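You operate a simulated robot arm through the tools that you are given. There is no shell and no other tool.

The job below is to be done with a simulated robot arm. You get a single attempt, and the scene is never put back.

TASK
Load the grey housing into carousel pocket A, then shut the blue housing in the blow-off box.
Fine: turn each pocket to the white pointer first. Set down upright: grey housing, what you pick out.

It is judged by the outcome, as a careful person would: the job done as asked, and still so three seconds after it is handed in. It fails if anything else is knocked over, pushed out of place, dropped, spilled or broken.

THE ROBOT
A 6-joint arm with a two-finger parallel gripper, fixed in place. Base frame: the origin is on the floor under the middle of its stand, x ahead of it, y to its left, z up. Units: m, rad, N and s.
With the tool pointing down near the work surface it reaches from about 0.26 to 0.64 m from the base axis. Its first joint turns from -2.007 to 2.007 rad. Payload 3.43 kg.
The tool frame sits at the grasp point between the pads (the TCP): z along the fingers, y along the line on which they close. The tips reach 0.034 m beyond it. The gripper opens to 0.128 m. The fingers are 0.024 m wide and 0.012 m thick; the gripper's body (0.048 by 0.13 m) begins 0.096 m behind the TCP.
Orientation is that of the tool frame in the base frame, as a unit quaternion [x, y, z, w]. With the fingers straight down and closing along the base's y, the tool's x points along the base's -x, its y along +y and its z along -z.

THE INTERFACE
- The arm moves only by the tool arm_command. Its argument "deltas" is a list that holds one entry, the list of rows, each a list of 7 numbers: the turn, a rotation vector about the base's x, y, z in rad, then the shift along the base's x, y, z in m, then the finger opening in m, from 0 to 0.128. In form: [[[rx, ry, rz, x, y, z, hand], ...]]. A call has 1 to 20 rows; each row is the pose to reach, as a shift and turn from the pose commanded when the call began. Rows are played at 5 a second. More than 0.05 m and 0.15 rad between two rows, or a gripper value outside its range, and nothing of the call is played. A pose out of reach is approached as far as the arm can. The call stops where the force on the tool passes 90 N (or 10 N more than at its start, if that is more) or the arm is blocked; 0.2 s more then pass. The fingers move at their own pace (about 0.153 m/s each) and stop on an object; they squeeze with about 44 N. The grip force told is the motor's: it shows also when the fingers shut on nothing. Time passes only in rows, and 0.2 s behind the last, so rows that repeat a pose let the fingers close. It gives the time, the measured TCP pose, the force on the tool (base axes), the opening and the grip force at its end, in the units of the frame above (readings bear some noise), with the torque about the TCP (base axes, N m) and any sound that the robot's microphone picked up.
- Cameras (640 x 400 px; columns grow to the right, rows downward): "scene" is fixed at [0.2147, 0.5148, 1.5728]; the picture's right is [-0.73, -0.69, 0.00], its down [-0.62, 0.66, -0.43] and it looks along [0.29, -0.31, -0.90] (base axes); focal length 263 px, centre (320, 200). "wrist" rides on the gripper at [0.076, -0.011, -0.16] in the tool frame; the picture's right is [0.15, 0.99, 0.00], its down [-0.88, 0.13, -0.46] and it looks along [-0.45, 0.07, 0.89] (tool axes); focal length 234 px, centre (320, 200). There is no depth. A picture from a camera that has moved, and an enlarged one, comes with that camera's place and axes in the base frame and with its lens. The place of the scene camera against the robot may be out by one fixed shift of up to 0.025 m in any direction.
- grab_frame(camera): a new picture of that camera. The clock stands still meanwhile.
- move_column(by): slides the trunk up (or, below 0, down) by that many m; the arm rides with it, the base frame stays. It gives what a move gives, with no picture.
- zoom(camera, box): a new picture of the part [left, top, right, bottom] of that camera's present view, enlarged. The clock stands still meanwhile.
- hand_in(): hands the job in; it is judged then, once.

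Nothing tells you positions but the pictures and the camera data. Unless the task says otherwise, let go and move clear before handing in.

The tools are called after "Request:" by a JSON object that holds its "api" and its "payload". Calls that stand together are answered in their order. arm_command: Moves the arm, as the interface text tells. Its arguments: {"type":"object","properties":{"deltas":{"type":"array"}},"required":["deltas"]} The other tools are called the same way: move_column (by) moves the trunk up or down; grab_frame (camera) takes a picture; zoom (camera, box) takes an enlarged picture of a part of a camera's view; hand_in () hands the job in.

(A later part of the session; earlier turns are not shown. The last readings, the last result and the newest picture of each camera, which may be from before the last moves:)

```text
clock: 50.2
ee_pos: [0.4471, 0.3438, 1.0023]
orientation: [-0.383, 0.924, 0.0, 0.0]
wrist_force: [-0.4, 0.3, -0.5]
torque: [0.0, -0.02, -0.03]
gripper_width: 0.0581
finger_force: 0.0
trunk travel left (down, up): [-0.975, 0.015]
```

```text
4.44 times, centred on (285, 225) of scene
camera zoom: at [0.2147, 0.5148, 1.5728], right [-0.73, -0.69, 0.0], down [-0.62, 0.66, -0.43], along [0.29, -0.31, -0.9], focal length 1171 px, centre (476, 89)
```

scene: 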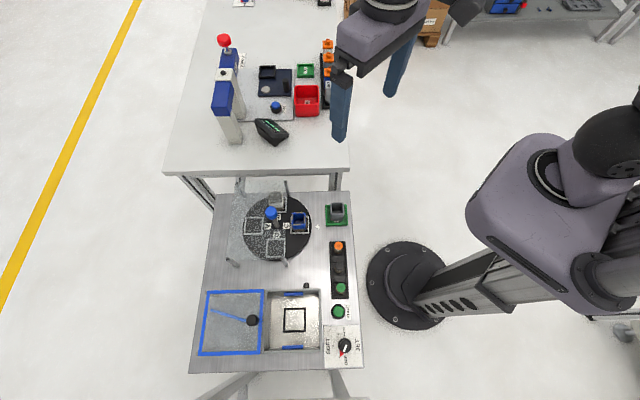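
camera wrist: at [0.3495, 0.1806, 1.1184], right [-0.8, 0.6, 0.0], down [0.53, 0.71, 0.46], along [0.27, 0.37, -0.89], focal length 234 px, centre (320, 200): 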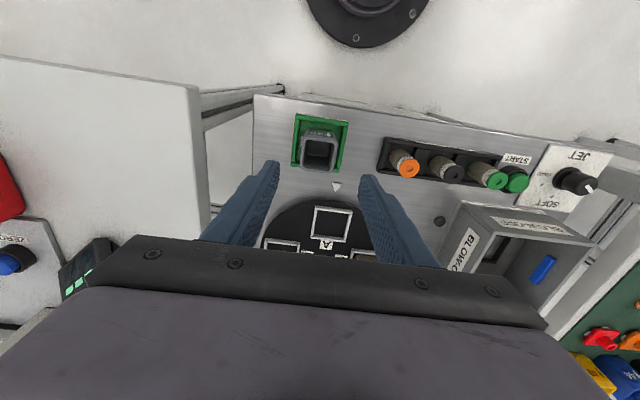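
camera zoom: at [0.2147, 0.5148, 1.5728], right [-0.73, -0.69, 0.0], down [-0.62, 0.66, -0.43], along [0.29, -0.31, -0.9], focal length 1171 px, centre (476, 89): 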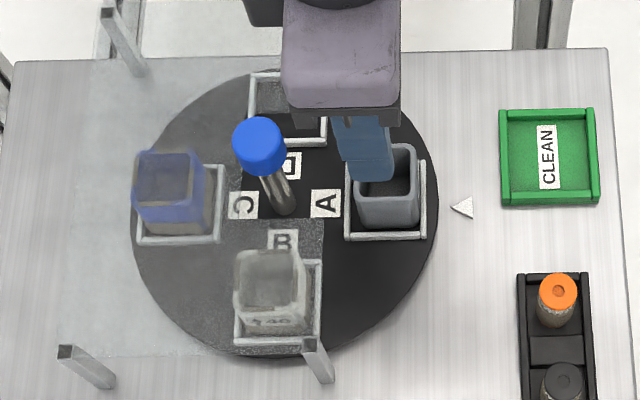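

The grey housing stands upright inside pocket A's fence at the pointer. Next I turn the carousel another half turn clockwise to bring C to the pointer: back over the knob (axis ≈0.5004, 0.3941), starting with the tool at yaw ≈100°.

Request:
{"api": "arm_command", "payload": {"deltas": [[[0, 0, 0.12, 0.0066, 0.0062, 0.01, 0.058], [0, 0, 0.24, 0.0132, 0.0124, 0.01, 0.058], [0, 0, 0.36, 0.0198, 0.0186, 0.01, 0.058], [0, 0, 0.48, 0.0264, 0.0249, 0.01, 0.058], [0, 0, 0.6, 0.033, 0.0311, 0.01, 0.058], [0, 0, 0.72, 0.0396, 0.0373, 0.01, 0.058], [0, 0, 0.84, 0.0462, 0.0435, 0.01, 0.058], [0, 0, 0.96, 0.0528, 0.0497, 0.01, 0.058], [0, 0, 0.96, 0.0528, 0.0497, -0.015, 0.058], [0, 0, 0.96, 0.0528, 0.0497, -0.04, 0.058], [0, 0, 0.96, 0.0528, 0.0497, -0.04, 0.058]]]}}

Request:
{"api": "zoom", "payload": {"camera": "wrist", "box": [240, 120, 400, 220]}}

```text
clock: 52.6
ee_pos: [0.5026, 0.3941, 0.9612]
orientation: [0.766, -0.643, 0.0, 0.0]
wrist_force: [0.4, 0.9, 0.2]
torque: [-0.01, -0.04, 0.01]
gripper_width: 0.0577
finger_force: 0.1
trunk travel left (down, up): [-0.975, 0.015]
```

```text
4.00 times, centred on (320, 170) of wrist
camera zoom: at [0.5273, 0.3206, 1.1215], right [-0.95, -0.32, 0.0], down [-0.28, 0.84, 0.46], along [-0.14, 0.43, -0.89], focal length 937 px, centre (320, 320)
```

zoom: 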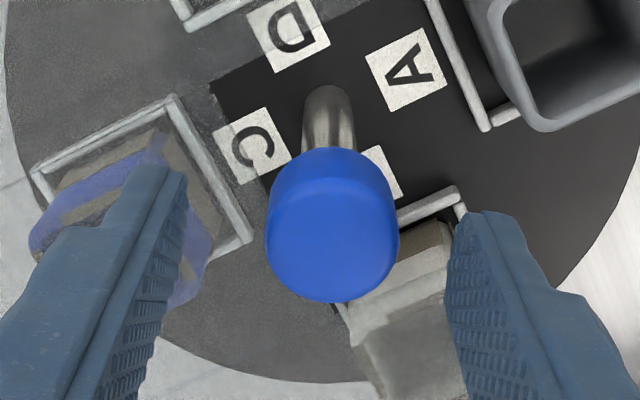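

The knob is ≈3 mm toward −x from the TCP here. I'll recentre, descend to grip height, close and begin turning clockwise.

Request:
{"api": "arm_command", "payload": {"deltas": [[[0, 0, 0, -0.0029, 0.0002, 0, 0.058], [0, 0, 0, -0.0029, 0.0002, -0.012, 0.058], [0, 0, 0, -0.0029, 0.0002, -0.024, 0.05], [0, 0, 0, -0.0029, 0.0002, -0.024, 0.05]]]}}

Request:
{"api": "zoom", "payload": {"camera": "wrist", "box": [240, 120, 400, 220]}}

```text
clock: 53.6
ee_pos: [0.4994, 0.3933, 0.939]
orientation: [0.766, -0.643, 0.0, 0.0]
wrist_force: [0.8, -0.4, -1.0]
torque: [0.02, 0.0, 0.0]
gripper_width: 0.0499
finger_force: 0.1
trunk travel left (down, up): [-0.975, 0.015]
```

```text
4.00 times, centred on (320, 170) of wrist
camera zoom: at [0.5236, 0.3205, 1.0975], right [-0.95, -0.32, 0.0], down [-0.28, 0.84, 0.46], along [-0.14, 0.43, -0.89], focal length 937 px, centre (320, 320)
```

zoom: 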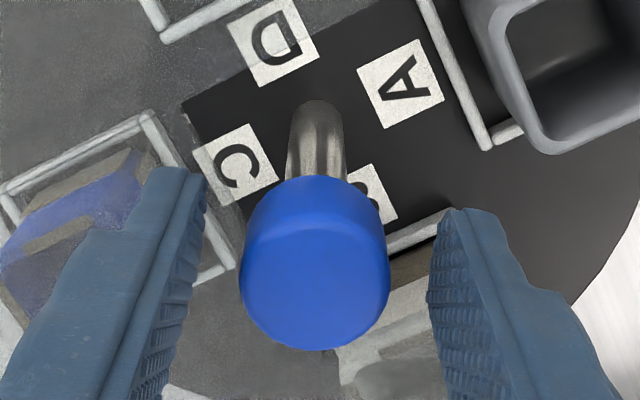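

Adjusting 1.4 mm to centre, then gripping and turning clockwise.

Request:
{"api": "arm_command", "payload": {"deltas": [[[0, 0, 0, -0.0003, 0.0013, -0.0005, 0.05], [0, 0, 0, -0.0003, 0.0013, -0.0005, 0.035], [0, 0, 0, -0.0003, 0.0013, -0.0005, 0.02], [0, 0, 0, -0.0003, 0.0013, -0.0005, 0.02], [0, 0, -0.08, -0.0003, 0.0013, -0.0005, 0.02], [0, 0, -0.18, -0.0003, 0.0013, -0.0005, 0.02], [0, 0, -0.28, -0.0003, 0.0013, -0.0005, 0.02], [0, 0, -0.38, -0.0003, 0.0013, -0.0005, 0.02], [0, 0, -0.48, -0.0003, 0.0013, -0.0005, 0.02], [0, 0, -0.58, -0.0003, 0.0013, -0.0005, 0.02], [0, 0, -0.68, -0.0003, 0.0013, -0.0005, 0.02], [0, 0, -0.78, -0.0003, 0.0013, -0.0005, 0.02], [0, 0, -0.78, -0.0003, 0.0013, -0.0005, 0.02]]]}}

Request:
{"api": "zoom", "payload": {"camera": "scene", "box": [225, 180, 345, 270]}}

```text
clock: 56.4
ee_pos: [0.4994, 0.394, 0.9383]
orientation: [-0.463, 0.886, 0.001, -0.001]
wrist_force: [9.8, -1.2, -5.1]
torque: [0.89, -1.08, 0.02]
gripper_width: 0.0297
finger_force: 45.6
trunk travel left (down, up): [-0.975, 0.015]
```

```text
4.44 times, centred on (285, 225) of scene
camera zoom: at [0.2147, 0.5148, 1.5728], right [-0.73, -0.69, 0.0], down [-0.62, 0.66, -0.43], along [0.29, -0.31, -0.9], focal length 1171 px, centre (476, 89)
```

zoom: 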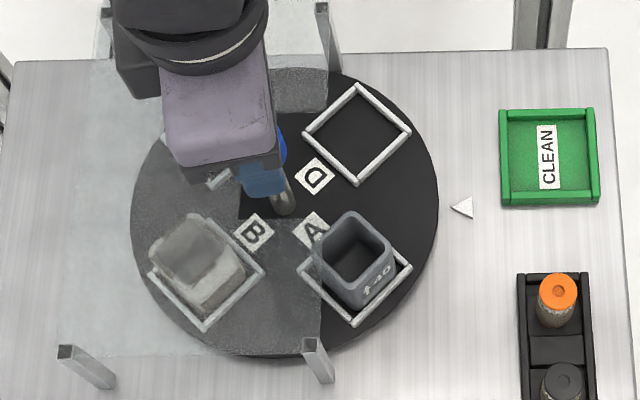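

Turning well (~45° so far), grey housing riding in its pocket. Continuing.

Request:
{"api": "arm_command", "payload": {"deltas": [[[0, 0, -0.1, 0, 0, 0, 0.02], [0, 0, -0.2, 0, 0, 0, 0.02], [0, 0, -0.3, 0, 0, 0, 0.02], [0, 0, -0.4, 0, 0, 0, 0.02], [0, 0, -0.5, 0, 0, 0, 0.02], [0, 0, -0.6, 0, 0, 0, 0.02], [0, 0, -0.7, 0, 0, 0, 0.02], [0, 0, -0.8, 0, 0, 0, 0.02], [0, 0, -0.9, 0, 0, 0, 0.02], [0, 0, -1.0, 0, 0, 0, 0.02], [0, 0, -1.0, 0, 0, 0, 0.02]]]}}

Request:
{"api": "zoom", "payload": {"camera": "scene", "box": [225, 180, 345, 270]}}

```text
clock: 58.8
ee_pos: [0.5001, 0.3924, 0.9387]
orientation: [0.019, 1.0, 0.0, 0.0]
wrist_force: [11.8, -2.7, 3.0]
torque: [-0.18, 0.12, -0.02]
gripper_width: 0.0297
finger_force: 44.8
trunk travel left (down, up): [-0.975, 0.015]
```

```text
4.44 times, centred on (285, 225) of scene
camera zoom: at [0.2147, 0.5148, 1.5728], right [-0.73, -0.69, 0.0], down [-0.62, 0.66, -0.43], along [0.29, -0.31, -0.9], focal length 1171 px, centre (476, 89)
```

zoom: 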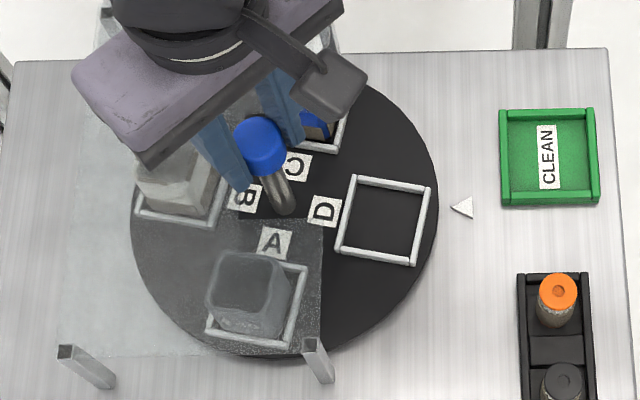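

Disc is ~100° around (D just past the pointer). I'll release, wind the tool back ~95° around the knob and check centring for the second half.

Request:
{"api": "arm_command", "payload": {"deltas": [[[0, 0, 0, 0, 0, 0, 0.035], [0, 0, 0, 0, 0, 0, 0.05], [0, 0, 0, 0, 0, 0, 0.056], [0, 0, 0.13, 0, 0, 0, 0.056], [0, 0, 0.26, 0, 0, 0, 0.056], [0, 0, 0.39, 0, 0, 0, 0.056], [0, 0, 0.52, 0, 0, 0, 0.056], [0, 0, 0.65, 0, 0, 0, 0.056], [0, 0, 0.78, 0, 0, 0, 0.056], [0, 0, 0.91, 0, 0, 0, 0.056], [0, 0, 1.04, 0, 0, 0, 0.056], [0, 0, 1.17, 0, 0, 0, 0.056], [0, 0, 1.3, 0, 0, 0, 0.056], [0, 0, 1.43, 0, 0, 0, 0.056], [0, 0, 1.56, 0, 0, 0, 0.056], [0, 0, 1.65, 0, 0, 0, 0.056], [0, 0, 1.65, 0, 0, 0, 0.05]]]}}

Request:
{"api": "zoom", "payload": {"camera": "wrist", "box": [240, 120, 400, 220]}}

Request:
{"api": "zoom", "payload": {"camera": "scene", "box": [225, 180, 345, 270]}}

```text
clock: 62.4
ee_pos: [0.4994, 0.3942, 0.9378]
orientation: [0.723, -0.69, 0.0, 0.0]
wrist_force: [0.1, 0.3, -0.4]
torque: [-0.03, 0.04, 0.01]
gripper_width: 0.0498
finger_force: 0.1
trunk travel left (down, up): [-0.975, 0.015]
```

```text
4.00 times, centred on (320, 170) of wrist
camera zoom: at [0.5138, 0.3193, 1.0979], right [-0.98, -0.19, 0.0], down [-0.17, 0.87, 0.46], along [-0.09, 0.45, -0.89], focal length 937 px, centre (320, 320)
```

zoom: 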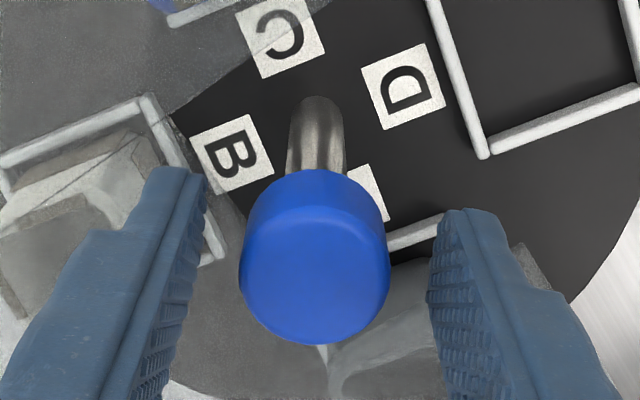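

```text
4.44 times, centred on (285, 225) of scene
camera zoom: at [0.2147, 0.5148, 1.5728], right [-0.73, -0.69, 0.0], down [-0.62, 0.66, -0.43], along [0.29, -0.31, -0.9], focal length 1171 px, centre (476, 89)
```

zoom: 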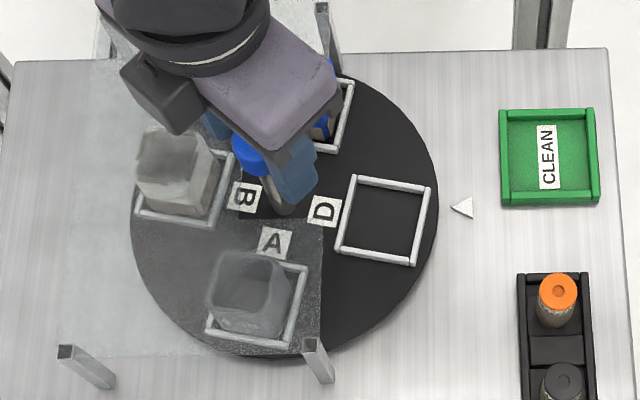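

The knob is centred; C is ≈78° from the pointer. Gripping and turning about 70° first, then fine-tuning.

Request:
{"api": "arm_command", "payload": {"deltas": [[[0, 0, 0, 0.0003, 0.0, 0, 0.035], [0, 0, 0, 0.0003, 0.0, 0, 0.02], [0, 0, 0, 0.0003, 0.0, 0, 0.02], [0, 0, -0.08, 0.0003, 0.0, 0, 0.02], [0, 0, -0.18, 0.0003, 0.0, 0, 0.02], [0, 0, -0.28, 0.0003, 0.0, 0, 0.02], [0, 0, -0.38, 0.0003, 0.0, 0, 0.02], [0, 0, -0.48, 0.0003, 0.0, 0, 0.02], [0, 0, -0.58, 0.0003, 0.0, 0, 0.02], [0, 0, -0.68, 0.0003, 0.0, 0, 0.02], [0, 0, -0.78, 0.0003, 0.0, 0, 0.02], [0, 0, -0.88, 0.0003, 0.0, 0, 0.02], [0, 0, -0.98, 0.0003, 0.0, 0, 0.02], [0, 0, -1.08, 0.0003, 0.0, 0, 0.02], [0, 0, -1.18, 0.0003, 0.0, 0, 0.02], [0, 0, -1.26, 0.0003, 0.0, 0, 0.02], [0, 0, -1.26, 0.0003, 0.0, 0, 0.02]]]}}

Request:
{"api": "zoom", "payload": {"camera": "wrist", "box": [240, 90, 400, 200]}}

Request:
{"api": "zoom", "payload": {"camera": "scene", "box": [275, 200, 325, 240]}}

```text
clock: 66.0
ee_pos: [0.5009, 0.3949, 0.9385]
orientation: [-0.176, 0.984, 0.001, 0.001]
wrist_force: [10.7, -4.0, 10.0]
torque: [-0.75, 0.96, -0.03]
gripper_width: 0.0297
finger_force: 44.5
trunk travel left (down, up): [-0.975, 0.015]
```

```text
3.64 times, centred on (320, 145) of wrist
camera zoom: at [0.4338, 0.3572, 1.0979], right [-0.48, 0.88, 0.0], down [0.78, 0.43, 0.46], along [0.4, 0.22, -0.89], focal length 852 px, centre (320, 400)
```

zoom: 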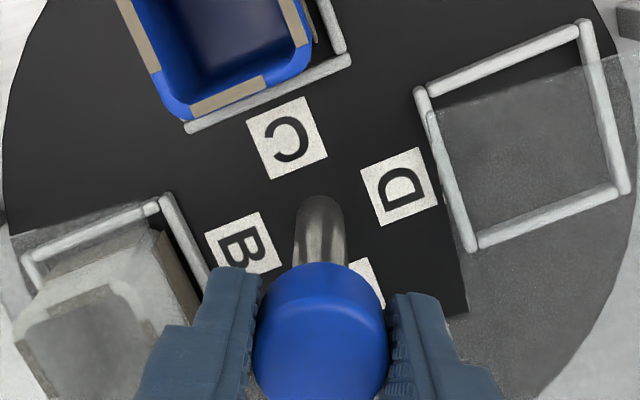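

```text
10.00 times, centred on (300, 220) of scene
camera zoom: at [0.2147, 0.5148, 1.5728], right [-0.73, -0.69, 0.0], down [-0.62, 0.66, -0.43], along [0.29, -0.31, -0.9], focal length 2634 px, centre (520, 0)
```

zoom: 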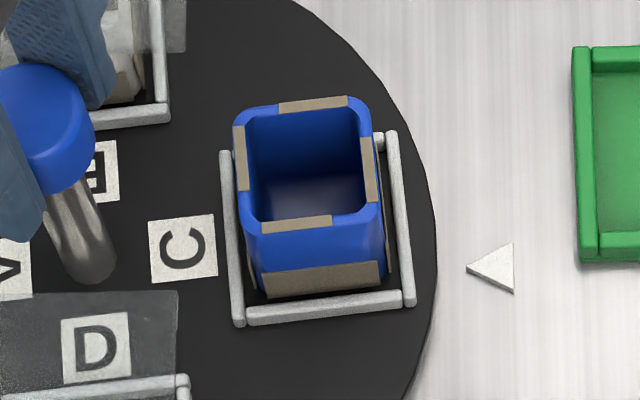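

C is about 4–5° short of the pointer. I'll turn 0.06 rad more, then release and verify (undershooting slightly because the disc crept ~2° clockwise on release last time).

Request:
{"api": "arm_command", "payload": {"deltas": [[[0, 0, -0.03, 0, 0, 0, 0.02], [0, 0, -0.06, 0, 0, 0, 0.02], [0, 0, -0.06, 0, 0, 0, 0.02], [0, 0, -0.06, 0, 0, 0, 0.034], [0, 0, -0.06, 0, 0, 0, 0.045], [0, 0, -0.06, 0, 0, 0, 0.055]]]}}

Request:
{"api": "zoom", "payload": {"camera": "scene", "box": [275, 200, 325, 240]}}

Request:
{"api": "zoom", "payload": {"camera": "wrist", "box": [240, 60, 400, 170]}}

```text
clock: 67.4
ee_pos: [0.4989, 0.3938, 0.9372]
orientation: [-0.149, 0.989, 0.0, 0.0]
wrist_force: [-0.5, -0.6, -0.1]
torque: [-0.01, 0.05, 0.0]
gripper_width: 0.055
finger_force: 0.1
trunk travel left (down, up): [-0.975, 0.015]
```

```text
10.00 times, centred on (300, 220) of scene
camera zoom: at [0.2147, 0.5148, 1.5728], right [-0.73, -0.69, 0.0], down [-0.62, 0.66, -0.43], along [0.29, -0.31, -0.9], focal length 2634 px, centre (520, 0)
```

zoom: 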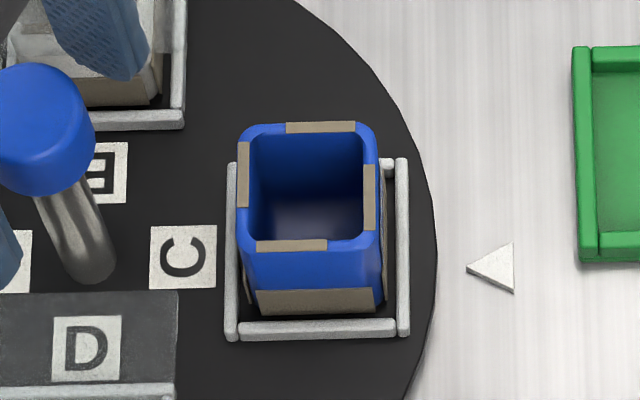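

```text
3.64 times, centred on (320, 115) of wrist
camera zoom: at [0.4297, 0.3617, 1.0969], right [-0.43, 0.9, 0.0], down [0.8, 0.38, 0.46], along [0.41, 0.2, -0.89], focal length 852 px, centre (320, 509)
```

zoom: 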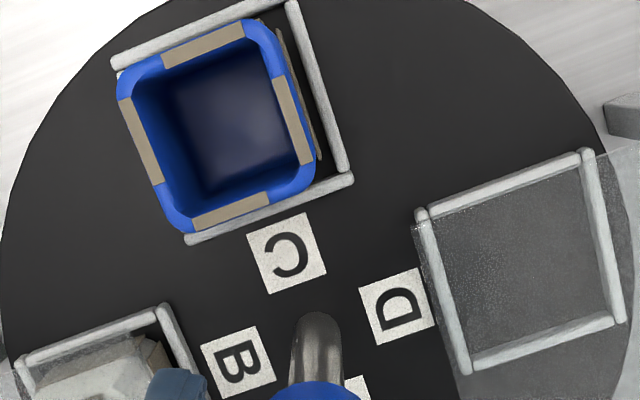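

C is now at the pointer in exactly the same spot pixel-for-pixel as A had settled, so it has indexed. I'll rise off the knob and go over the blue housing at yaw 45°.

Request:
{"api": "arm_command", "payload": {"deltas": [[[0, 0, 0, 0, 0, 0.03, 0.055], [0, 0, 0, 0, 0, 0.07, 0.06], [0, 0, 0.1, -0.01, -0.01, 0.09, 0.07], [0, 0, 0.2, -0.02, -0.02, 0.09, 0.07], [0, 0, 0.3, -0.03, -0.03, 0.09, 0.07], [0, 0, 0.4, -0.04, -0.04, 0.09, 0.07], [0, 0, 0.487, -0.0485, -0.0497, 0.09, 0.07], [0, 0, 0.487, -0.0485, -0.0497, 0.06, 0.07], [0, 0, 0.487, -0.0485, -0.0497, 0.06, 0.07]]]}}

Request:
{"api": "zoom", "payload": {"camera": "wrist", "box": [240, 80, 400, 190]}}

Request:
{"api": "grab_frame", "payload": {"camera": "scene"}}

```text
clock: 69.4
ee_pos: [0.448, 0.3427, 1.0008]
orientation: [-0.381, 0.924, 0.0, 0.001]
wrist_force: [0.1, -0.6, 0.0]
torque: [0.02, 0.01, -0.01]
gripper_width: 0.0697
finger_force: 0.1
trunk travel left (down, up): [-0.975, 0.015]
```

```text
3.64 times, centred on (320, 135) of wrist
camera zoom: at [0.4031, 0.2817, 1.159], right [-0.8, 0.6, 0.0], down [0.53, 0.71, 0.46], along [0.27, 0.37, -0.89], focal length 852 px, centre (320, 436)
```

zoom: 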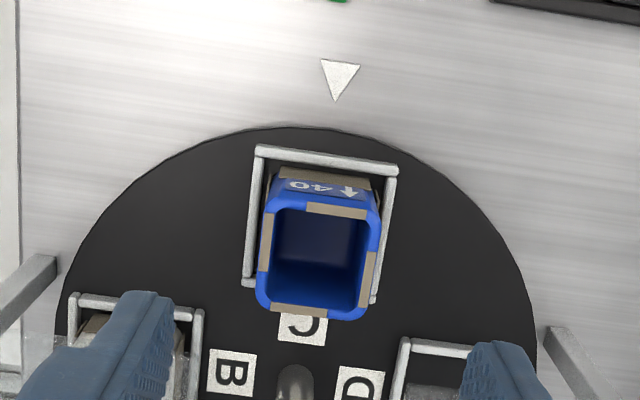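

```text
taken
```

scene: 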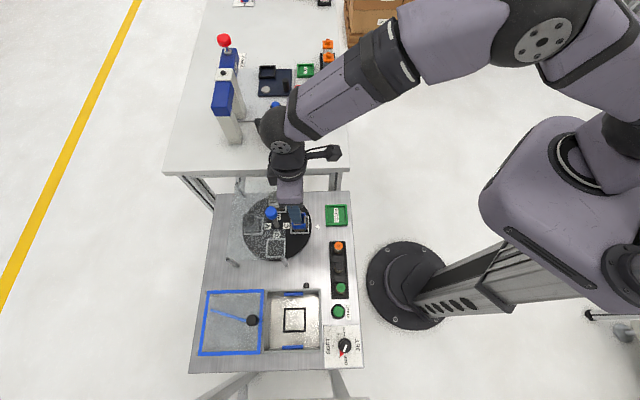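

The blue housing's rim centre is within 1 mm of the TCP. Descending around it, tips staying above the pocket rails.

Request:
{"api": "arm_command", "payload": {"deltas": [[[0, 0, 0, 0.0008, 0.0007, -0.03, 0.07], [0, 0, 0, 0.0008, 0.0007, -0.07, 0.07], [0, 0, 0, 0.0008, 0.0007, -0.11, 0.07], [0, 0, 0, 0.0008, 0.0007, -0.125, 0.07], [0, 0, 0, 0.0008, 0.0007, -0.125, 0.07]]]}}

Request:
{"api": "zoom", "payload": {"camera": "wrist", "box": [240, 110, 400, 220]}}

```text
clock: 70.6
ee_pos: [0.4517, 0.3446, 0.8717]
orientation: [-0.382, 0.924, 0.001, 0.001]
wrist_force: [0.6, 0.3, 0.4]
torque: [0.04, 0.0, -0.01]
gripper_width: 0.07
finger_force: 0.0
trunk travel left (down, up): [-0.975, 0.015]
```

```text
3.64 times, centred on (320, 165) of wrist
camera zoom: at [0.4055, 0.2834, 1.0321], right [-0.8, 0.6, 0.0], down [0.53, 0.71, 0.46], along [0.27, 0.37, -0.89], focal length 852 px, centre (320, 327)
```

zoom: 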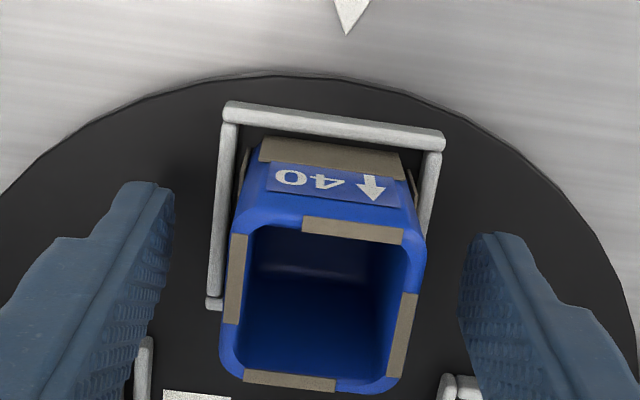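

Centred within about 1 mm. Closing on the blue housing.

Request:
{"api": "arm_command", "payload": {"deltas": [[[0, 0, 0, -0.0008, 0.0008, 0.001, 0.06], [0, 0, 0, -0.0008, 0.0008, 0.001, 0.05], [0, 0, 0, -0.0008, 0.0008, 0.001, 0.044], [0, 0, 0, -0.0008, 0.0008, 0.001, 0.03], [0, 0, 0, -0.0008, 0.0008, 0.001, 0.03], [0, 0, 0, -0.0008, 0.0008, 0.001, 0.03]]]}}

Request:
{"api": "zoom", "payload": {"camera": "wrist", "box": [240, 110, 400, 220]}}

```text
clock: 72.0
ee_pos: [0.4497, 0.3457, 0.876]
orientation: [-0.382, 0.924, 0.0, 0.0]
wrist_force: [0.1, 0.4, -0.2]
torque: [0.02, 0.05, -0.04]
gripper_width: 0.0385
finger_force: 43.9
trunk travel left (down, up): [-0.975, 0.015]
```

```text
3.64 times, centred on (320, 165) of wrist
camera zoom: at [0.4049, 0.2843, 1.034], right [-0.8, 0.6, 0.0], down [0.53, 0.71, 0.46], along [0.27, 0.37, -0.89], focal length 852 px, centre (320, 327)
```

zoom: 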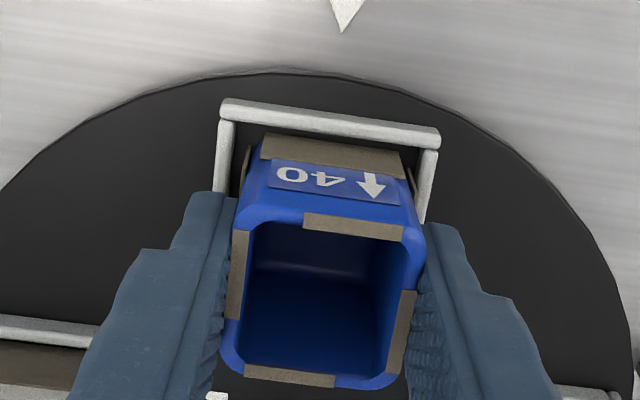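

Blue housing gripped (38.5 mm, 44 N). Lifting it straight up clear of the plate and knob.

Request:
{"api": "arm_command", "payload": {"deltas": [[[0, 0, 0, 0, 0, 0.01, 0.03], [0, 0, 0, 0, 0, 0.03, 0.03], [0, 0, 0, 0, 0, 0.06, 0.03], [0, 0, 0, 0, 0, 0.1, 0.03], [0, 0, 0, 0, 0, 0.14, 0.03], [0, 0, 0, 0, 0, 0.14, 0.03]]]}}

Request:
{"api": "zoom", "payload": {"camera": "scene", "box": [225, 180, 345, 270]}}

Request:
{"api": "grab_frame", "payload": {"camera": "wrist"}}

```text
clock: 73.4
ee_pos: [0.4526, 0.3479, 1.0149]
orientation: [-0.38, 0.925, 0.0, -0.001]
wrist_force: [0.4, 0.0, -0.2]
torque: [0.02, 0.0, 0.01]
gripper_width: 0.0386
finger_force: 44.0
trunk travel left (down, up): [-0.975, 0.015]
```

```text
4.44 times, centred on (285, 225) of scene
camera zoom: at [0.2147, 0.5148, 1.5728], right [-0.73, -0.69, 0.0], down [-0.62, 0.66, -0.43], along [0.29, -0.31, -0.9], focal length 1171 px, centre (476, 89)
```

zoom: 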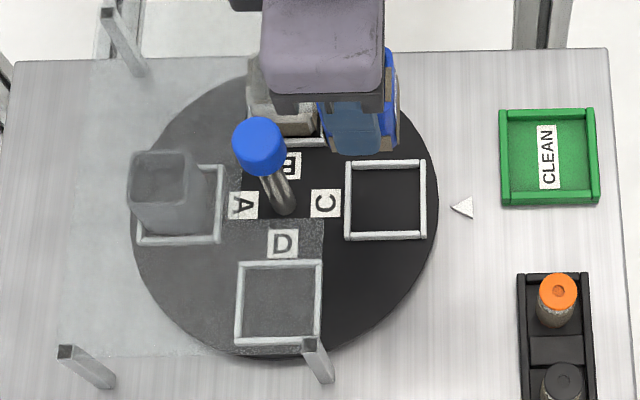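

```text
taken
camera wrist: at [0.4069, 0.2871, 1.1743], right [-0.8, 0.6, 0.0], down [0.53, 0.71, 0.45], along [0.27, 0.36, -0.89], focal length 234 px, centre (320, 200)
```

wrist: 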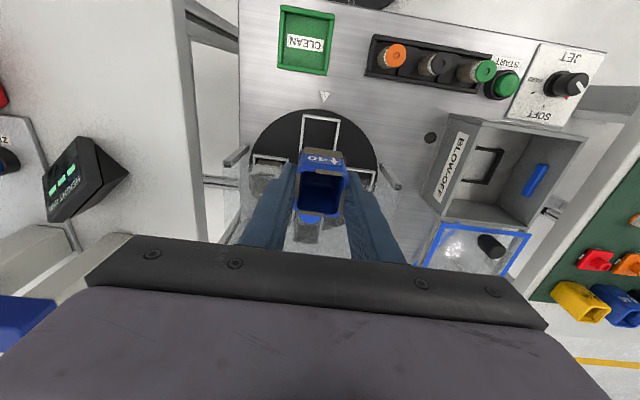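

Blue housing is clear and upright. Carrying it over to the blow-off box, well above the posts and box walls.

Request:
{"api": "arm_command", "payload": {"deltas": [[[0, 0, 0, -0.0256, 0.027, 0, 0.03], [0, 0, 0, -0.0511, 0.0539, 0, 0.03], [0, 0, 0, -0.0767, 0.0809, 0, 0.03], [0, 0, 0, -0.1022, 0.1078, 0, 0.03], [0, 0, 0, -0.1278, 0.1348, 0, 0.03], [0, 0, 0, -0.1533, 0.1617, 0, 0.03], [0, 0, 0, -0.1789, 0.1887, 0, 0.03], [0, 0, 0, -0.1789, 0.1887, 0, 0.03]]]}}

Request:
{"api": "grab_frame", "payload": {"camera": "wrist"}}

Request:
{"api": "zoom", "payload": {"camera": "wrist", "box": [220, 50, 420, 190]}}

Request:
{"api": "zoom", "payload": {"camera": "scene", "box": [190, 270, 370, 380]}}

```text
clock: 75.2
ee_pos: [0.271, 0.5327, 1.0159]
orientation: [-0.382, 0.924, -0.001, 0.0]
wrist_force: [0.3, 0.2, -0.5]
torque: [-0.01, 0.01, -0.01]
gripper_width: 0.0387
finger_force: 43.5
trunk travel left (down, up): [-0.975, 0.015]
```

```text
taken
camera wrist: at [0.2252, 0.4723, 1.1747], right [-0.8, 0.6, 0.0], down [0.53, 0.71, 0.46], along [0.27, 0.37, -0.89], focal length 234 px, centre (320, 200)
```

wrist: 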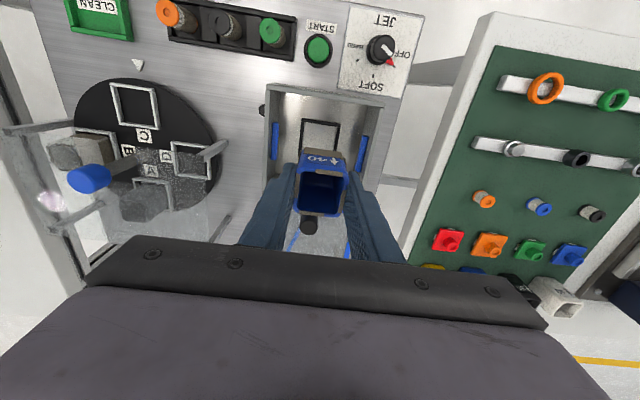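

```text
2.86 times, centred on (320, 120) of wrist
camera zoom: at [0.2252, 0.4723, 1.1747], right [-0.8, 0.6, 0.0], down [0.53, 0.71, 0.46], along [0.27, 0.37, -0.89], focal length 669 px, centre (320, 429)
```

zoom: 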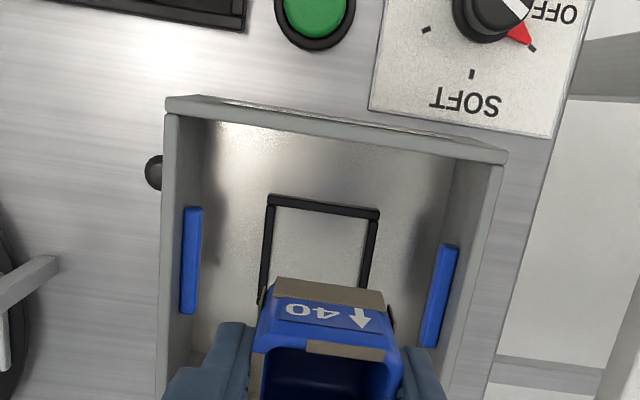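

```text
3.56 times, centred on (280, 325) of scene
camera zoom: at [0.2147, 0.5148, 1.5728], right [-0.73, -0.69, 0.0], down [-0.62, 0.66, -0.43], along [0.29, -0.31, -0.9], focal length 937 px, centre (462, -244)
```

zoom: 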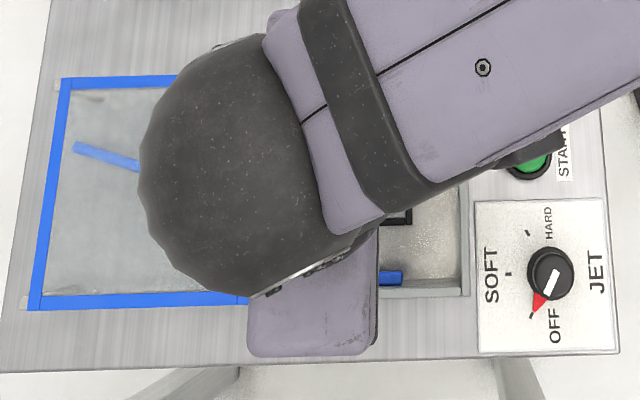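

The black frame's centre is about 5 mm farther out than the TCP; the housing is otherwise aligned. I'll shift that amount, lower into the box to ~1 cm above the frame, and check.

Request:
{"api": "arm_command", "payload": {"deltas": [[[0, 0, 0, 0.0034, 0.0034, -0.02, 0.03], [0, 0, 0, 0.0034, 0.0034, -0.05, 0.03], [0, 0, 0, 0.0034, 0.0034, -0.08, 0.03], [0, 0, 0, 0.0034, 0.0034, -0.11, 0.03], [0, 0, 0, 0.0034, 0.0034, -0.128, 0.03], [0, 0, 0, 0.0034, 0.0034, -0.128, 0.03]]]}}

Request:
{"api": "zoom", "payload": {"camera": "wrist", "box": [240, 80, 400, 190]}}

```text
clock: 76.6
ee_pos: [0.2739, 0.5397, 0.8857]
orientation: [-0.381, 0.925, 0.0, -0.001]
wrist_force: [-0.2, -1.1, 0.1]
torque: [0.05, -0.02, -0.01]
gripper_width: 0.039
finger_force: 44.3
trunk travel left (down, up): [-0.975, 0.015]
```

```text
3.64 times, centred on (320, 135) of wrist
camera zoom: at [0.2289, 0.4773, 1.0449], right [-0.8, 0.6, 0.0], down [0.53, 0.71, 0.46], along [0.27, 0.37, -0.89], focal length 852 px, centre (320, 436)
```

zoom: 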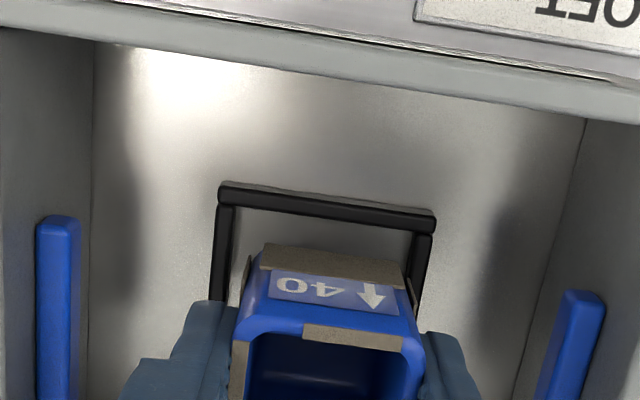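

Inside the box the housing lines up with the frame to within ~1.5 mm (clearance ≈4 mm a side). Small correction and lowering on, then fine steps to contact.

Request:
{"api": "arm_command", "payload": {"deltas": [[[0, 0, 0, 0.0003, -0.0011, -0.004, 0.03], [0, 0, 0, 0.0003, -0.0011, -0.009, 0.03], [0, 0, 0, 0.0003, -0.0011, -0.014, 0.03], [0, 0, 0, 0.0003, -0.0011, -0.014, 0.03]]]}}

Request:
{"api": "zoom", "payload": {"camera": "wrist", "box": [240, 80, 400, 190]}}

```text
clock: 77.6
ee_pos: [0.2756, 0.5356, 0.8718]
orientation: [-0.381, 0.924, -0.001, 0.0]
wrist_force: [-0.1, 0.7, -1.3]
torque: [0.01, 0.02, 0.0]
gripper_width: 0.0387
finger_force: 44.0
trunk travel left (down, up): [-0.975, 0.015]
```

```text
3.64 times, centred on (320, 135) of wrist
camera zoom: at [0.2298, 0.4751, 1.0321], right [-0.8, 0.6, 0.0], down [0.53, 0.71, 0.46], along [0.27, 0.37, -0.89], focal length 852 px, centre (320, 436)
```

zoom: 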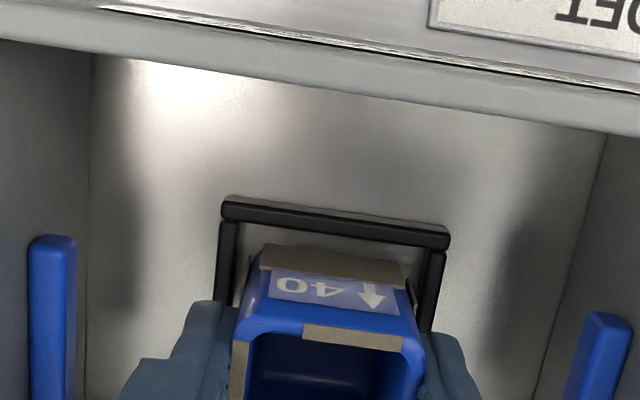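

Still free. Lowering in 1.5 mm steps until it touches the floor.

Request:
{"api": "arm_command", "payload": {"deltas": [[[0, 0, 0, 0, 0, -0.0015, 0.03], [0, 0, 0, 0, 0, -0.003, 0.03], [0, 0, 0, 0, 0, -0.0045, 0.03], [0, 0, 0, 0, 0, -0.006, 0.03], [0, 0, 0, 0, 0, -0.006, 0.03]]]}}

```text
clock: 78.8
ee_pos: [0.2755, 0.5364, 0.8665]
orientation: [-0.381, 0.925, 0.0, 0.001]
wrist_force: [-0.2, -0.2, -1.4]
torque: [-0.01, 0.01, 0.04]
gripper_width: 0.0386
finger_force: 44.2
trunk travel left (down, up): [-0.975, 0.015]
```

Request:
{"api": "arm_command", "payload": {"deltas": [[[0, 0, 0, 0, 0, -0.0015, 0.03], [0, 0, 0, 0, 0, -0.003, 0.03], [0, 0, 0, 0, 0, -0.003, 0.03]]]}}

Request:
{"api": "zoom", "payload": {"camera": "wrist", "box": [240, 80, 400, 190]}}

```text
clock: 79.6
ee_pos: [0.276, 0.535, 0.8654]
orientation: [-0.381, 0.924, 0.0, 0.0]
wrist_force: [0.0, -0.1, -0.6]
torque: [0.0, 0.03, 0.01]
gripper_width: 0.0387
finger_force: 43.9
trunk travel left (down, up): [-0.975, 0.015]
```

```text
3.64 times, centred on (320, 135) of wrist
camera zoom: at [0.2295, 0.4742, 1.0248], right [-0.8, 0.6, 0.0], down [0.53, 0.71, 0.46], along [0.27, 0.37, -0.89], focal length 852 px, centre (320, 436)
```

zoom: 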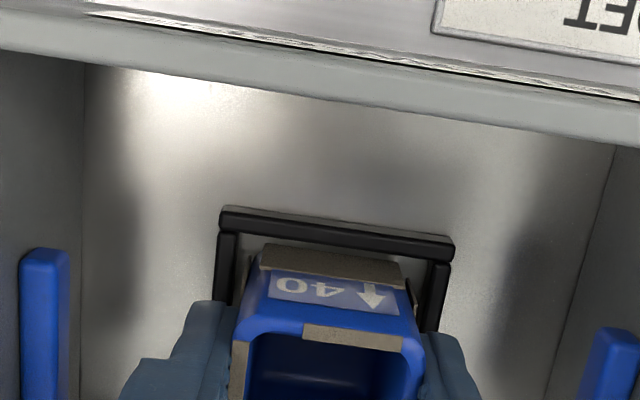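

Request:
{"api": "arm_command", "payload": {"deltas": [[[0, 0, 0, 0, 0, -0.0015, 0.03], [0, 0, 0, 0, 0, -0.003, 0.03], [0, 0, 0, 0, 0, -0.003, 0.03]]]}}

```text
clock: 80.4
ee_pos: [0.2756, 0.5343, 0.8646]
orientation: [-0.381, 0.924, 0.001, 0.002]
wrist_force: [-0.2, 1.4, 17.1]
torque: [-0.17, 0.11, 0.0]
gripper_width: 0.0388
finger_force: 44.2
out of reach, approached as far as the arm can: row 2
trunk travel left (down, up): [-0.975, 0.015]
```

Contact with the box floor (17 N), housing upright inside the frame. Easing off slightly, opening and rising straight up.

Request:
{"api": "arm_command", "payload": {"deltas": [[[0, 0, 0, 0, 0, 0.0015, 0.03], [0, 0, 0, 0, 0, 0.0015, 0.042], [0, 0, 0, 0, 0, 0.0015, 0.048], [0, 0, 0, 0, 0, 0.0015, 0.054], [0, 0, 0, 0, 0, 0.0015, 0.056], [0, 0, 0, 0, 0, 0.02, 0.056], [0, 0, 0, 0, 0, 0.05, 0.056], [0, 0, 0, 0, 0, 0.09, 0.056], [0, 0, 0, 0, 0, 0.13, 0.056], [0, 0, 0, 0, 0, 0.16, 0.056], [0, 0, 0, 0, 0, 0.16, 0.056]]]}}

Request:
{"api": "zoom", "payload": {"camera": "wrist", "box": [220, 50, 420, 190]}}

Request:
{"api": "grab_frame", "payload": {"camera": "wrist"}}

```text
clock: 82.8
ee_pos: [0.283, 0.5567, 1.0223]
orientation: [-0.381, 0.924, -0.002, 0.0]
wrist_force: [-1.3, -0.5, -0.1]
torque: [-0.01, -0.02, -0.01]
gripper_width: 0.0564
finger_force: 0.1
out of reach, approached as far as the arm can: row 7, 8, 9, 10, 11
trunk travel left (down, up): [-0.975, 0.015]
```

```text
2.86 times, centred on (320, 120) of wrist
camera zoom: at [0.2383, 0.4962, 1.1814], right [-0.8, 0.6, 0.0], down [0.53, 0.71, 0.45], along [0.27, 0.36, -0.89], focal length 669 px, centre (320, 429)
```

zoom: 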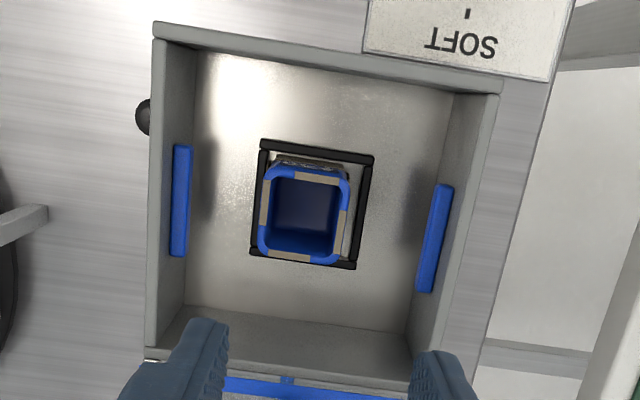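

```text
taken
camera wrist: at [0.2383, 0.4962, 1.1814], right [-0.8, 0.6, 0.0], down [0.53, 0.71, 0.45], along [0.27, 0.36, -0.89], focal length 234 px, centre (320, 200)
```

wrist: 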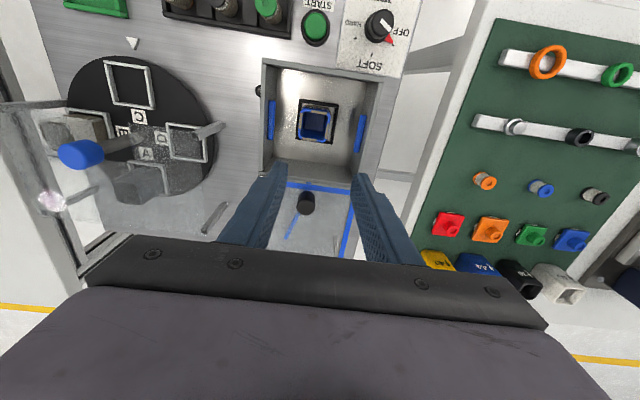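

The blue housing appears to stand inside the frame. The arm drifted slightly outward while rising, so I'll check the housing closely.

Request:
{"api": "zoom", "payload": {"camera": "wrist", "box": [280, 85, 360, 145]}}

Request:
{"api": "zoom", "payload": {"camera": "scene", "box": [190, 270, 370, 380]}}

```text
6.67 times, centred on (320, 115) of wrist
camera zoom: at [0.2383, 0.4962, 1.1814], right [-0.8, 0.6, 0.0], down [0.53, 0.71, 0.45], along [0.27, 0.36, -0.89], focal length 1561 px, centre (320, 767)
```

zoom: 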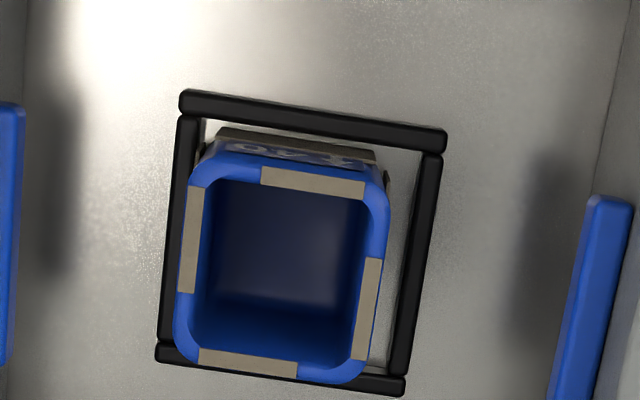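

```text
3.56 times, centred on (280, 325) of scene
camera zoom: at [0.2147, 0.5148, 1.5728], right [-0.73, -0.69, 0.0], down [-0.62, 0.66, -0.43], along [0.29, -0.31, -0.9], focal length 937 px, centre (462, -244)
```

zoom: 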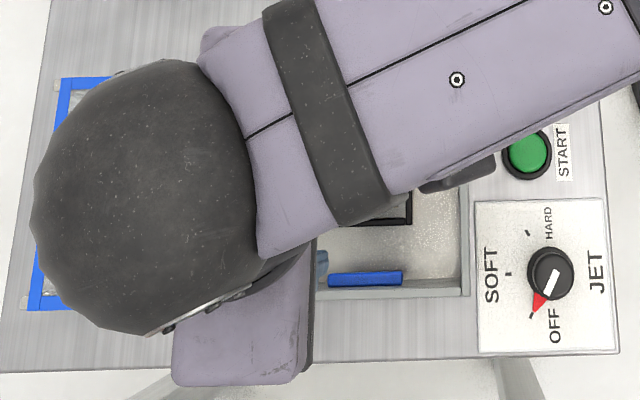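

The blue housing stands upright inside the frame. Now the lid: I'll look closely at its knob, rails and edge from here.

Request:
{"api": "zoom", "payload": {"camera": "wrist", "box": [270, 160, 370, 235]}}

Request:
{"api": "zoom", "payload": {"camera": "wrist", "box": [330, 130, 410, 190]}}

Request:
{"api": "zoom", "payload": {"camera": "wrist", "box": [240, 50, 400, 110]}}

```text
5.33 times, centred on (320, 198) of wrist
camera zoom: at [0.2383, 0.4962, 1.1814], right [-0.8, 0.6, 0.0], down [0.53, 0.71, 0.45], along [0.27, 0.36, -0.89], focal length 1249 px, centre (320, 213)
```

zoom: 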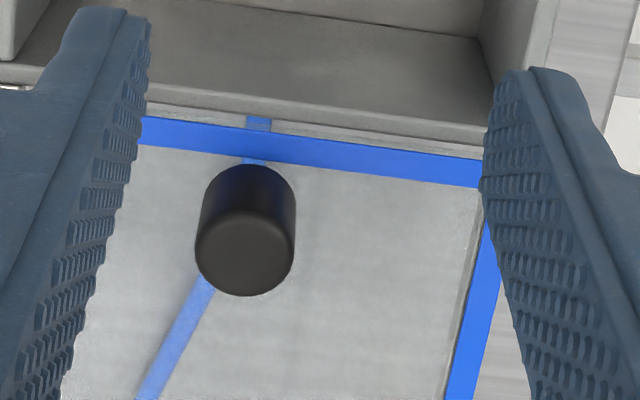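

```text
6.67 times, centred on (370, 160) of wrist
camera zoom: at [0.2383, 0.4962, 1.1814], right [-0.8, 0.6, 0.0], down [0.53, 0.71, 0.45], along [0.27, 0.36, -0.89], focal length 1561 px, centre (-13, 467)
```

zoom: 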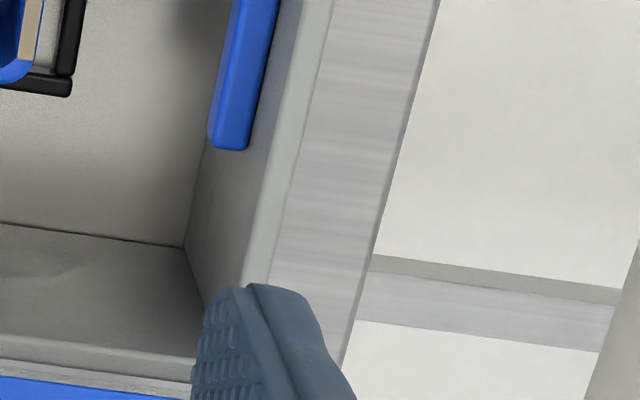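

```text
4.00 times, centred on (320, 80) of wrist
camera zoom: at [0.2383, 0.4962, 1.1814], right [-0.8, 0.6, 0.0], down [0.53, 0.71, 0.45], along [0.27, 0.36, -0.89], focal length 937 px, centre (320, 680)
```

zoom: 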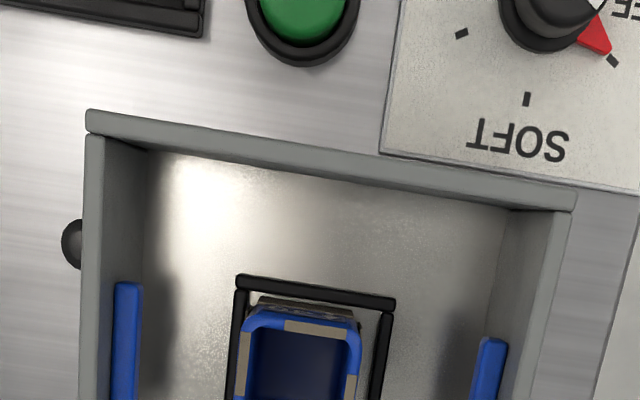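

The lid knob measures ≈(0.336, 0.600), top z≈0.923, diameter ≈24 mm, so 0.688 m out – beyond vertical reach. I'll tilt the tool 0.4 rad outward along the slide direction and hover above the knob to check.

Request:
{"api": "arm_command", "payload": {"deltas": [[[0.0707, -0.0707, 0, 0.005, 0.004, 0.005, 0.056], [0.1414, -0.1414, 0, 0.015, 0.012, 0.005, 0.056], [0.2121, -0.2121, 0, 0.028, 0.022, 0.0, 0.056], [0.2828, -0.2828, 0, 0.0443, 0.0347, -0.015, 0.056], [0.2828, -0.2828, 0, 0.0443, 0.0347, -0.015, 0.056]]]}}

Request:
{"api": "grab_frame", "payload": {"camera": "wrist"}}

Request:
{"api": "grab_frame", "payload": {"camera": "scene"}}

```text
clock: 84.0
ee_pos: [0.3418, 0.6272, 1.0014]
orientation: [-0.373, 0.906, 0.075, 0.184]
wrist_force: [-0.4, 1.0, -0.4]
torque: [0.01, 0.01, 0.0]
gripper_width: 0.0561
finger_force: 0.0
out of reach, approached as far as the arm can: row 1, 2, 3, 4, 5
trunk travel left (down, up): [-0.975, 0.015]
```

```text
taken
camera wrist: at [0.2565, 0.5267, 1.1187], right [-0.79, 0.61, -0.06], down [0.36, 0.54, 0.76], along [0.49, 0.58, -0.64], focal length 234 px, centre (320, 200)
```

wrist: 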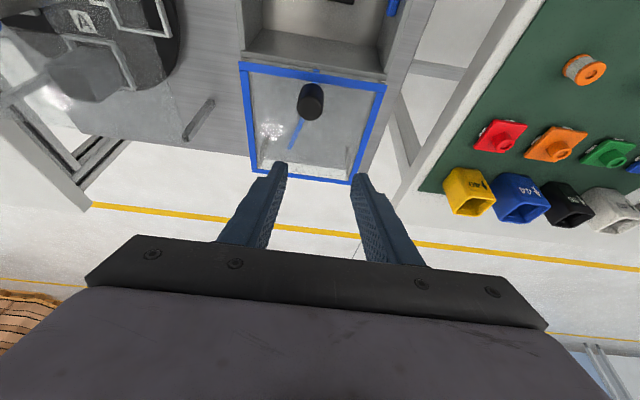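

```text
taken
```

scene: 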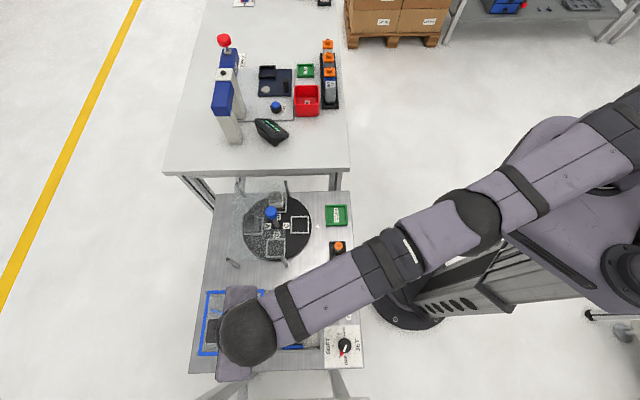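

The arm ended up ~4 cm farther out than I asked and reports "out of reach", so its commanded pose differs from the measured one. I'll issue a zero move to see what it considers its present command; the tool is well above everything (tips ≈0.97).

Request:
{"api": "arm_command", "payload": {"deltas": [[[0, 0, 0, 0, 0, 0, 0.056], [0, 0, 0, 0, 0, 0, 0.056]]]}}

```text
clock: 84.6
ee_pos: [0.3417, 0.6274, 1.0013]
orientation: [-0.374, 0.906, 0.075, 0.183]
wrist_force: [0.1, 0.0, 1.4]
torque: [-0.02, -0.02, -0.03]
gripper_width: 0.0561
finger_force: 0.1
trunk travel left (down, up): [-0.975, 0.015]
```

The command has re-synced to the actual pose, so I can work from here. Moving back toward the hover position in small steps and checking that the arm follows.

Request:
{"api": "arm_command", "payload": {"deltas": [[[0, 0, 0, -0.005, -0.012, 0, 0.056], [0, 0, 0, -0.0134, -0.0357, 0, 0.056], [0, 0, 0, -0.0134, -0.0357, 0, 0.056]]]}}

Request:
{"api": "grab_frame", "payload": {"camera": "wrist"}}

Request:
{"api": "zoom", "payload": {"camera": "wrist", "box": [240, 70, 400, 200]}}

```text
clock: 85.4
ee_pos: [0.3414, 0.6281, 1.0006]
orientation: [-0.374, 0.906, 0.075, 0.183]
wrist_force: [-0.2, -0.1, 0.5]
torque: [-0.01, 0.0, 0.0]
gripper_width: 0.056
finger_force: 0.0
out of reach, approached as far as the arm can: row 1, 2, 3
trunk travel left (down, up): [-0.975, 0.015]
```

```text
taken
camera wrist: at [0.2557, 0.527, 1.1176], right [-0.79, 0.61, -0.06], down [0.36, 0.54, 0.76], along [0.49, 0.58, -0.65], focal length 234 px, centre (320, 200)
```

wrist: 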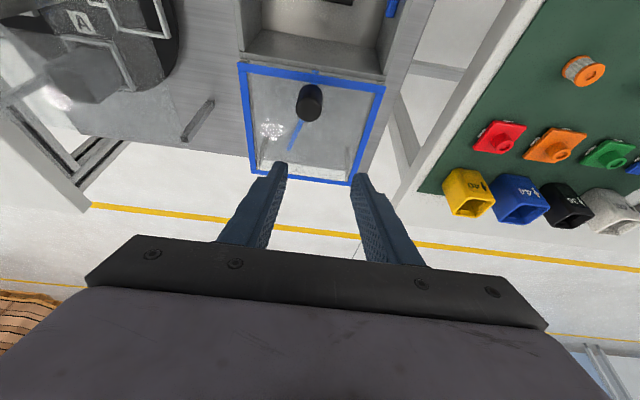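

```text
3.08 times, centred on (320, 135) of wrist
camera zoom: at [0.2557, 0.527, 1.1176], right [-0.79, 0.61, -0.06], down [0.36, 0.54, 0.76], along [0.49, 0.58, -0.65], focal length 720 px, centre (320, 400)
```

zoom: 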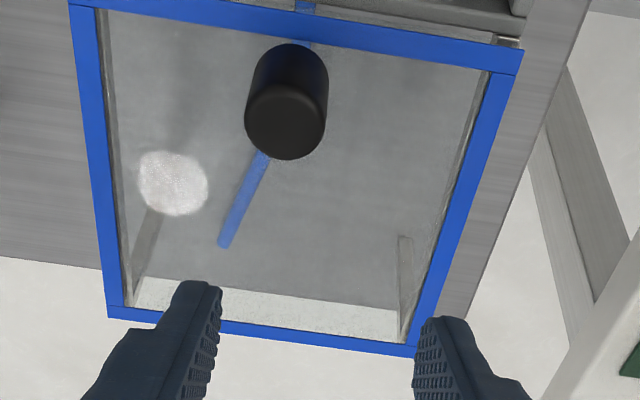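

The arm ignores inward motion here: its inverse kinematics is stuck in a stretched branch. I'll try freeing it with an upward motion first, which is safe.

Request:
{"api": "arm_command", "payload": {"deltas": [[[0, 0, 0, 0, 0, 0.03, 0.056], [0, 0, 0, 0, 0, 0.06, 0.056], [0, 0, 0, 0, 0, 0.09, 0.056], [0, 0, 0, 0, 0, 0.09, 0.056]]]}}

Request:
{"api": "grab_frame", "payload": {"camera": "scene"}}

```text
clock: 86.4
ee_pos: [0.341, 0.6297, 1.0923]
orientation: [-0.373, 0.906, 0.075, 0.182]
wrist_force: [0.1, 0.4, 0.9]
torque: [0.0, -0.02, 0.0]
gripper_width: 0.056
finger_force: 0.1
out of reach, approached as far as the arm can: row 2
trunk travel left (down, up): [-0.975, 0.015]
```

```text
taken
```

scene: 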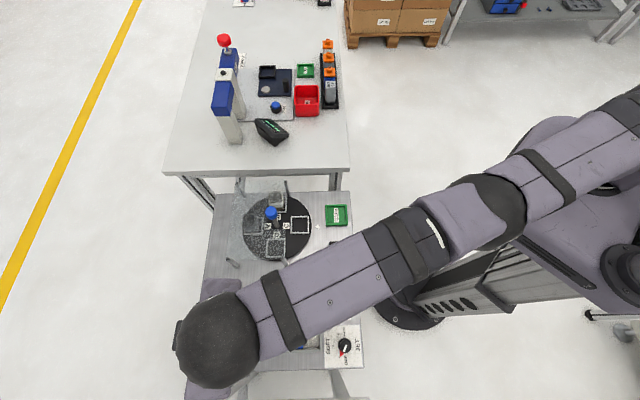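

Upward motion works. Now testing a small inward motion from this higher pose.

Request:
{"api": "arm_command", "payload": {"deltas": [[[0, 0, 0, -0.006, -0.012, 0, 0.056], [0, 0, 0, -0.012, -0.024, 0, 0.056], [0, 0, 0, -0.018, -0.036, 0, 0.056], [0, 0, 0, -0.018, -0.036, 0, 0.056]]]}}

```text
clock: 87.4
ee_pos: [0.342, 0.6291, 1.093]
orientation: [-0.373, 0.906, 0.075, 0.182]
wrist_force: [0.1, 0.5, 0.2]
torque: [-0.04, -0.01, -0.01]
gripper_width: 0.0561
finger_force: 0.1
out of reach, approached as far as the arm can: row 1, 2, 3, 4
trunk travel left (down, up): [-0.975, 0.015]
```

Radial inward motion is still blocked, which fits a fully straight elbow. A downward motion should bend it in the allowed direction, so I'll go down with some inward shift, stopping at z≈1.0 where tips remain clear of the knob.

Request:
{"api": "arm_command", "payload": {"deltas": [[[0, 0, 0, 0, 0, -0.03, 0.056], [0, 0, 0, -0.004, -0.008, -0.05, 0.056], [0, 0, 0, -0.008, -0.016, -0.07, 0.056], [0, 0, 0, -0.012, -0.024, -0.085, 0.056], [0, 0, 0, -0.018, -0.036, -0.085, 0.056], [0, 0, 0, -0.018, -0.036, -0.085, 0.056]]]}}

```text
clock: 88.8
ee_pos: [0.3334, 0.6316, 1.0062]
orientation: [-0.373, 0.906, 0.076, 0.183]
wrist_force: [0.3, -0.2, 0.0]
torque: [-0.04, -0.03, 0.0]
gripper_width: 0.0561
finger_force: 0.0
out of reach, approached as far as the arm can: row 2, 3, 4, 5, 6
trunk travel left (down, up): [-0.975, 0.015]
```

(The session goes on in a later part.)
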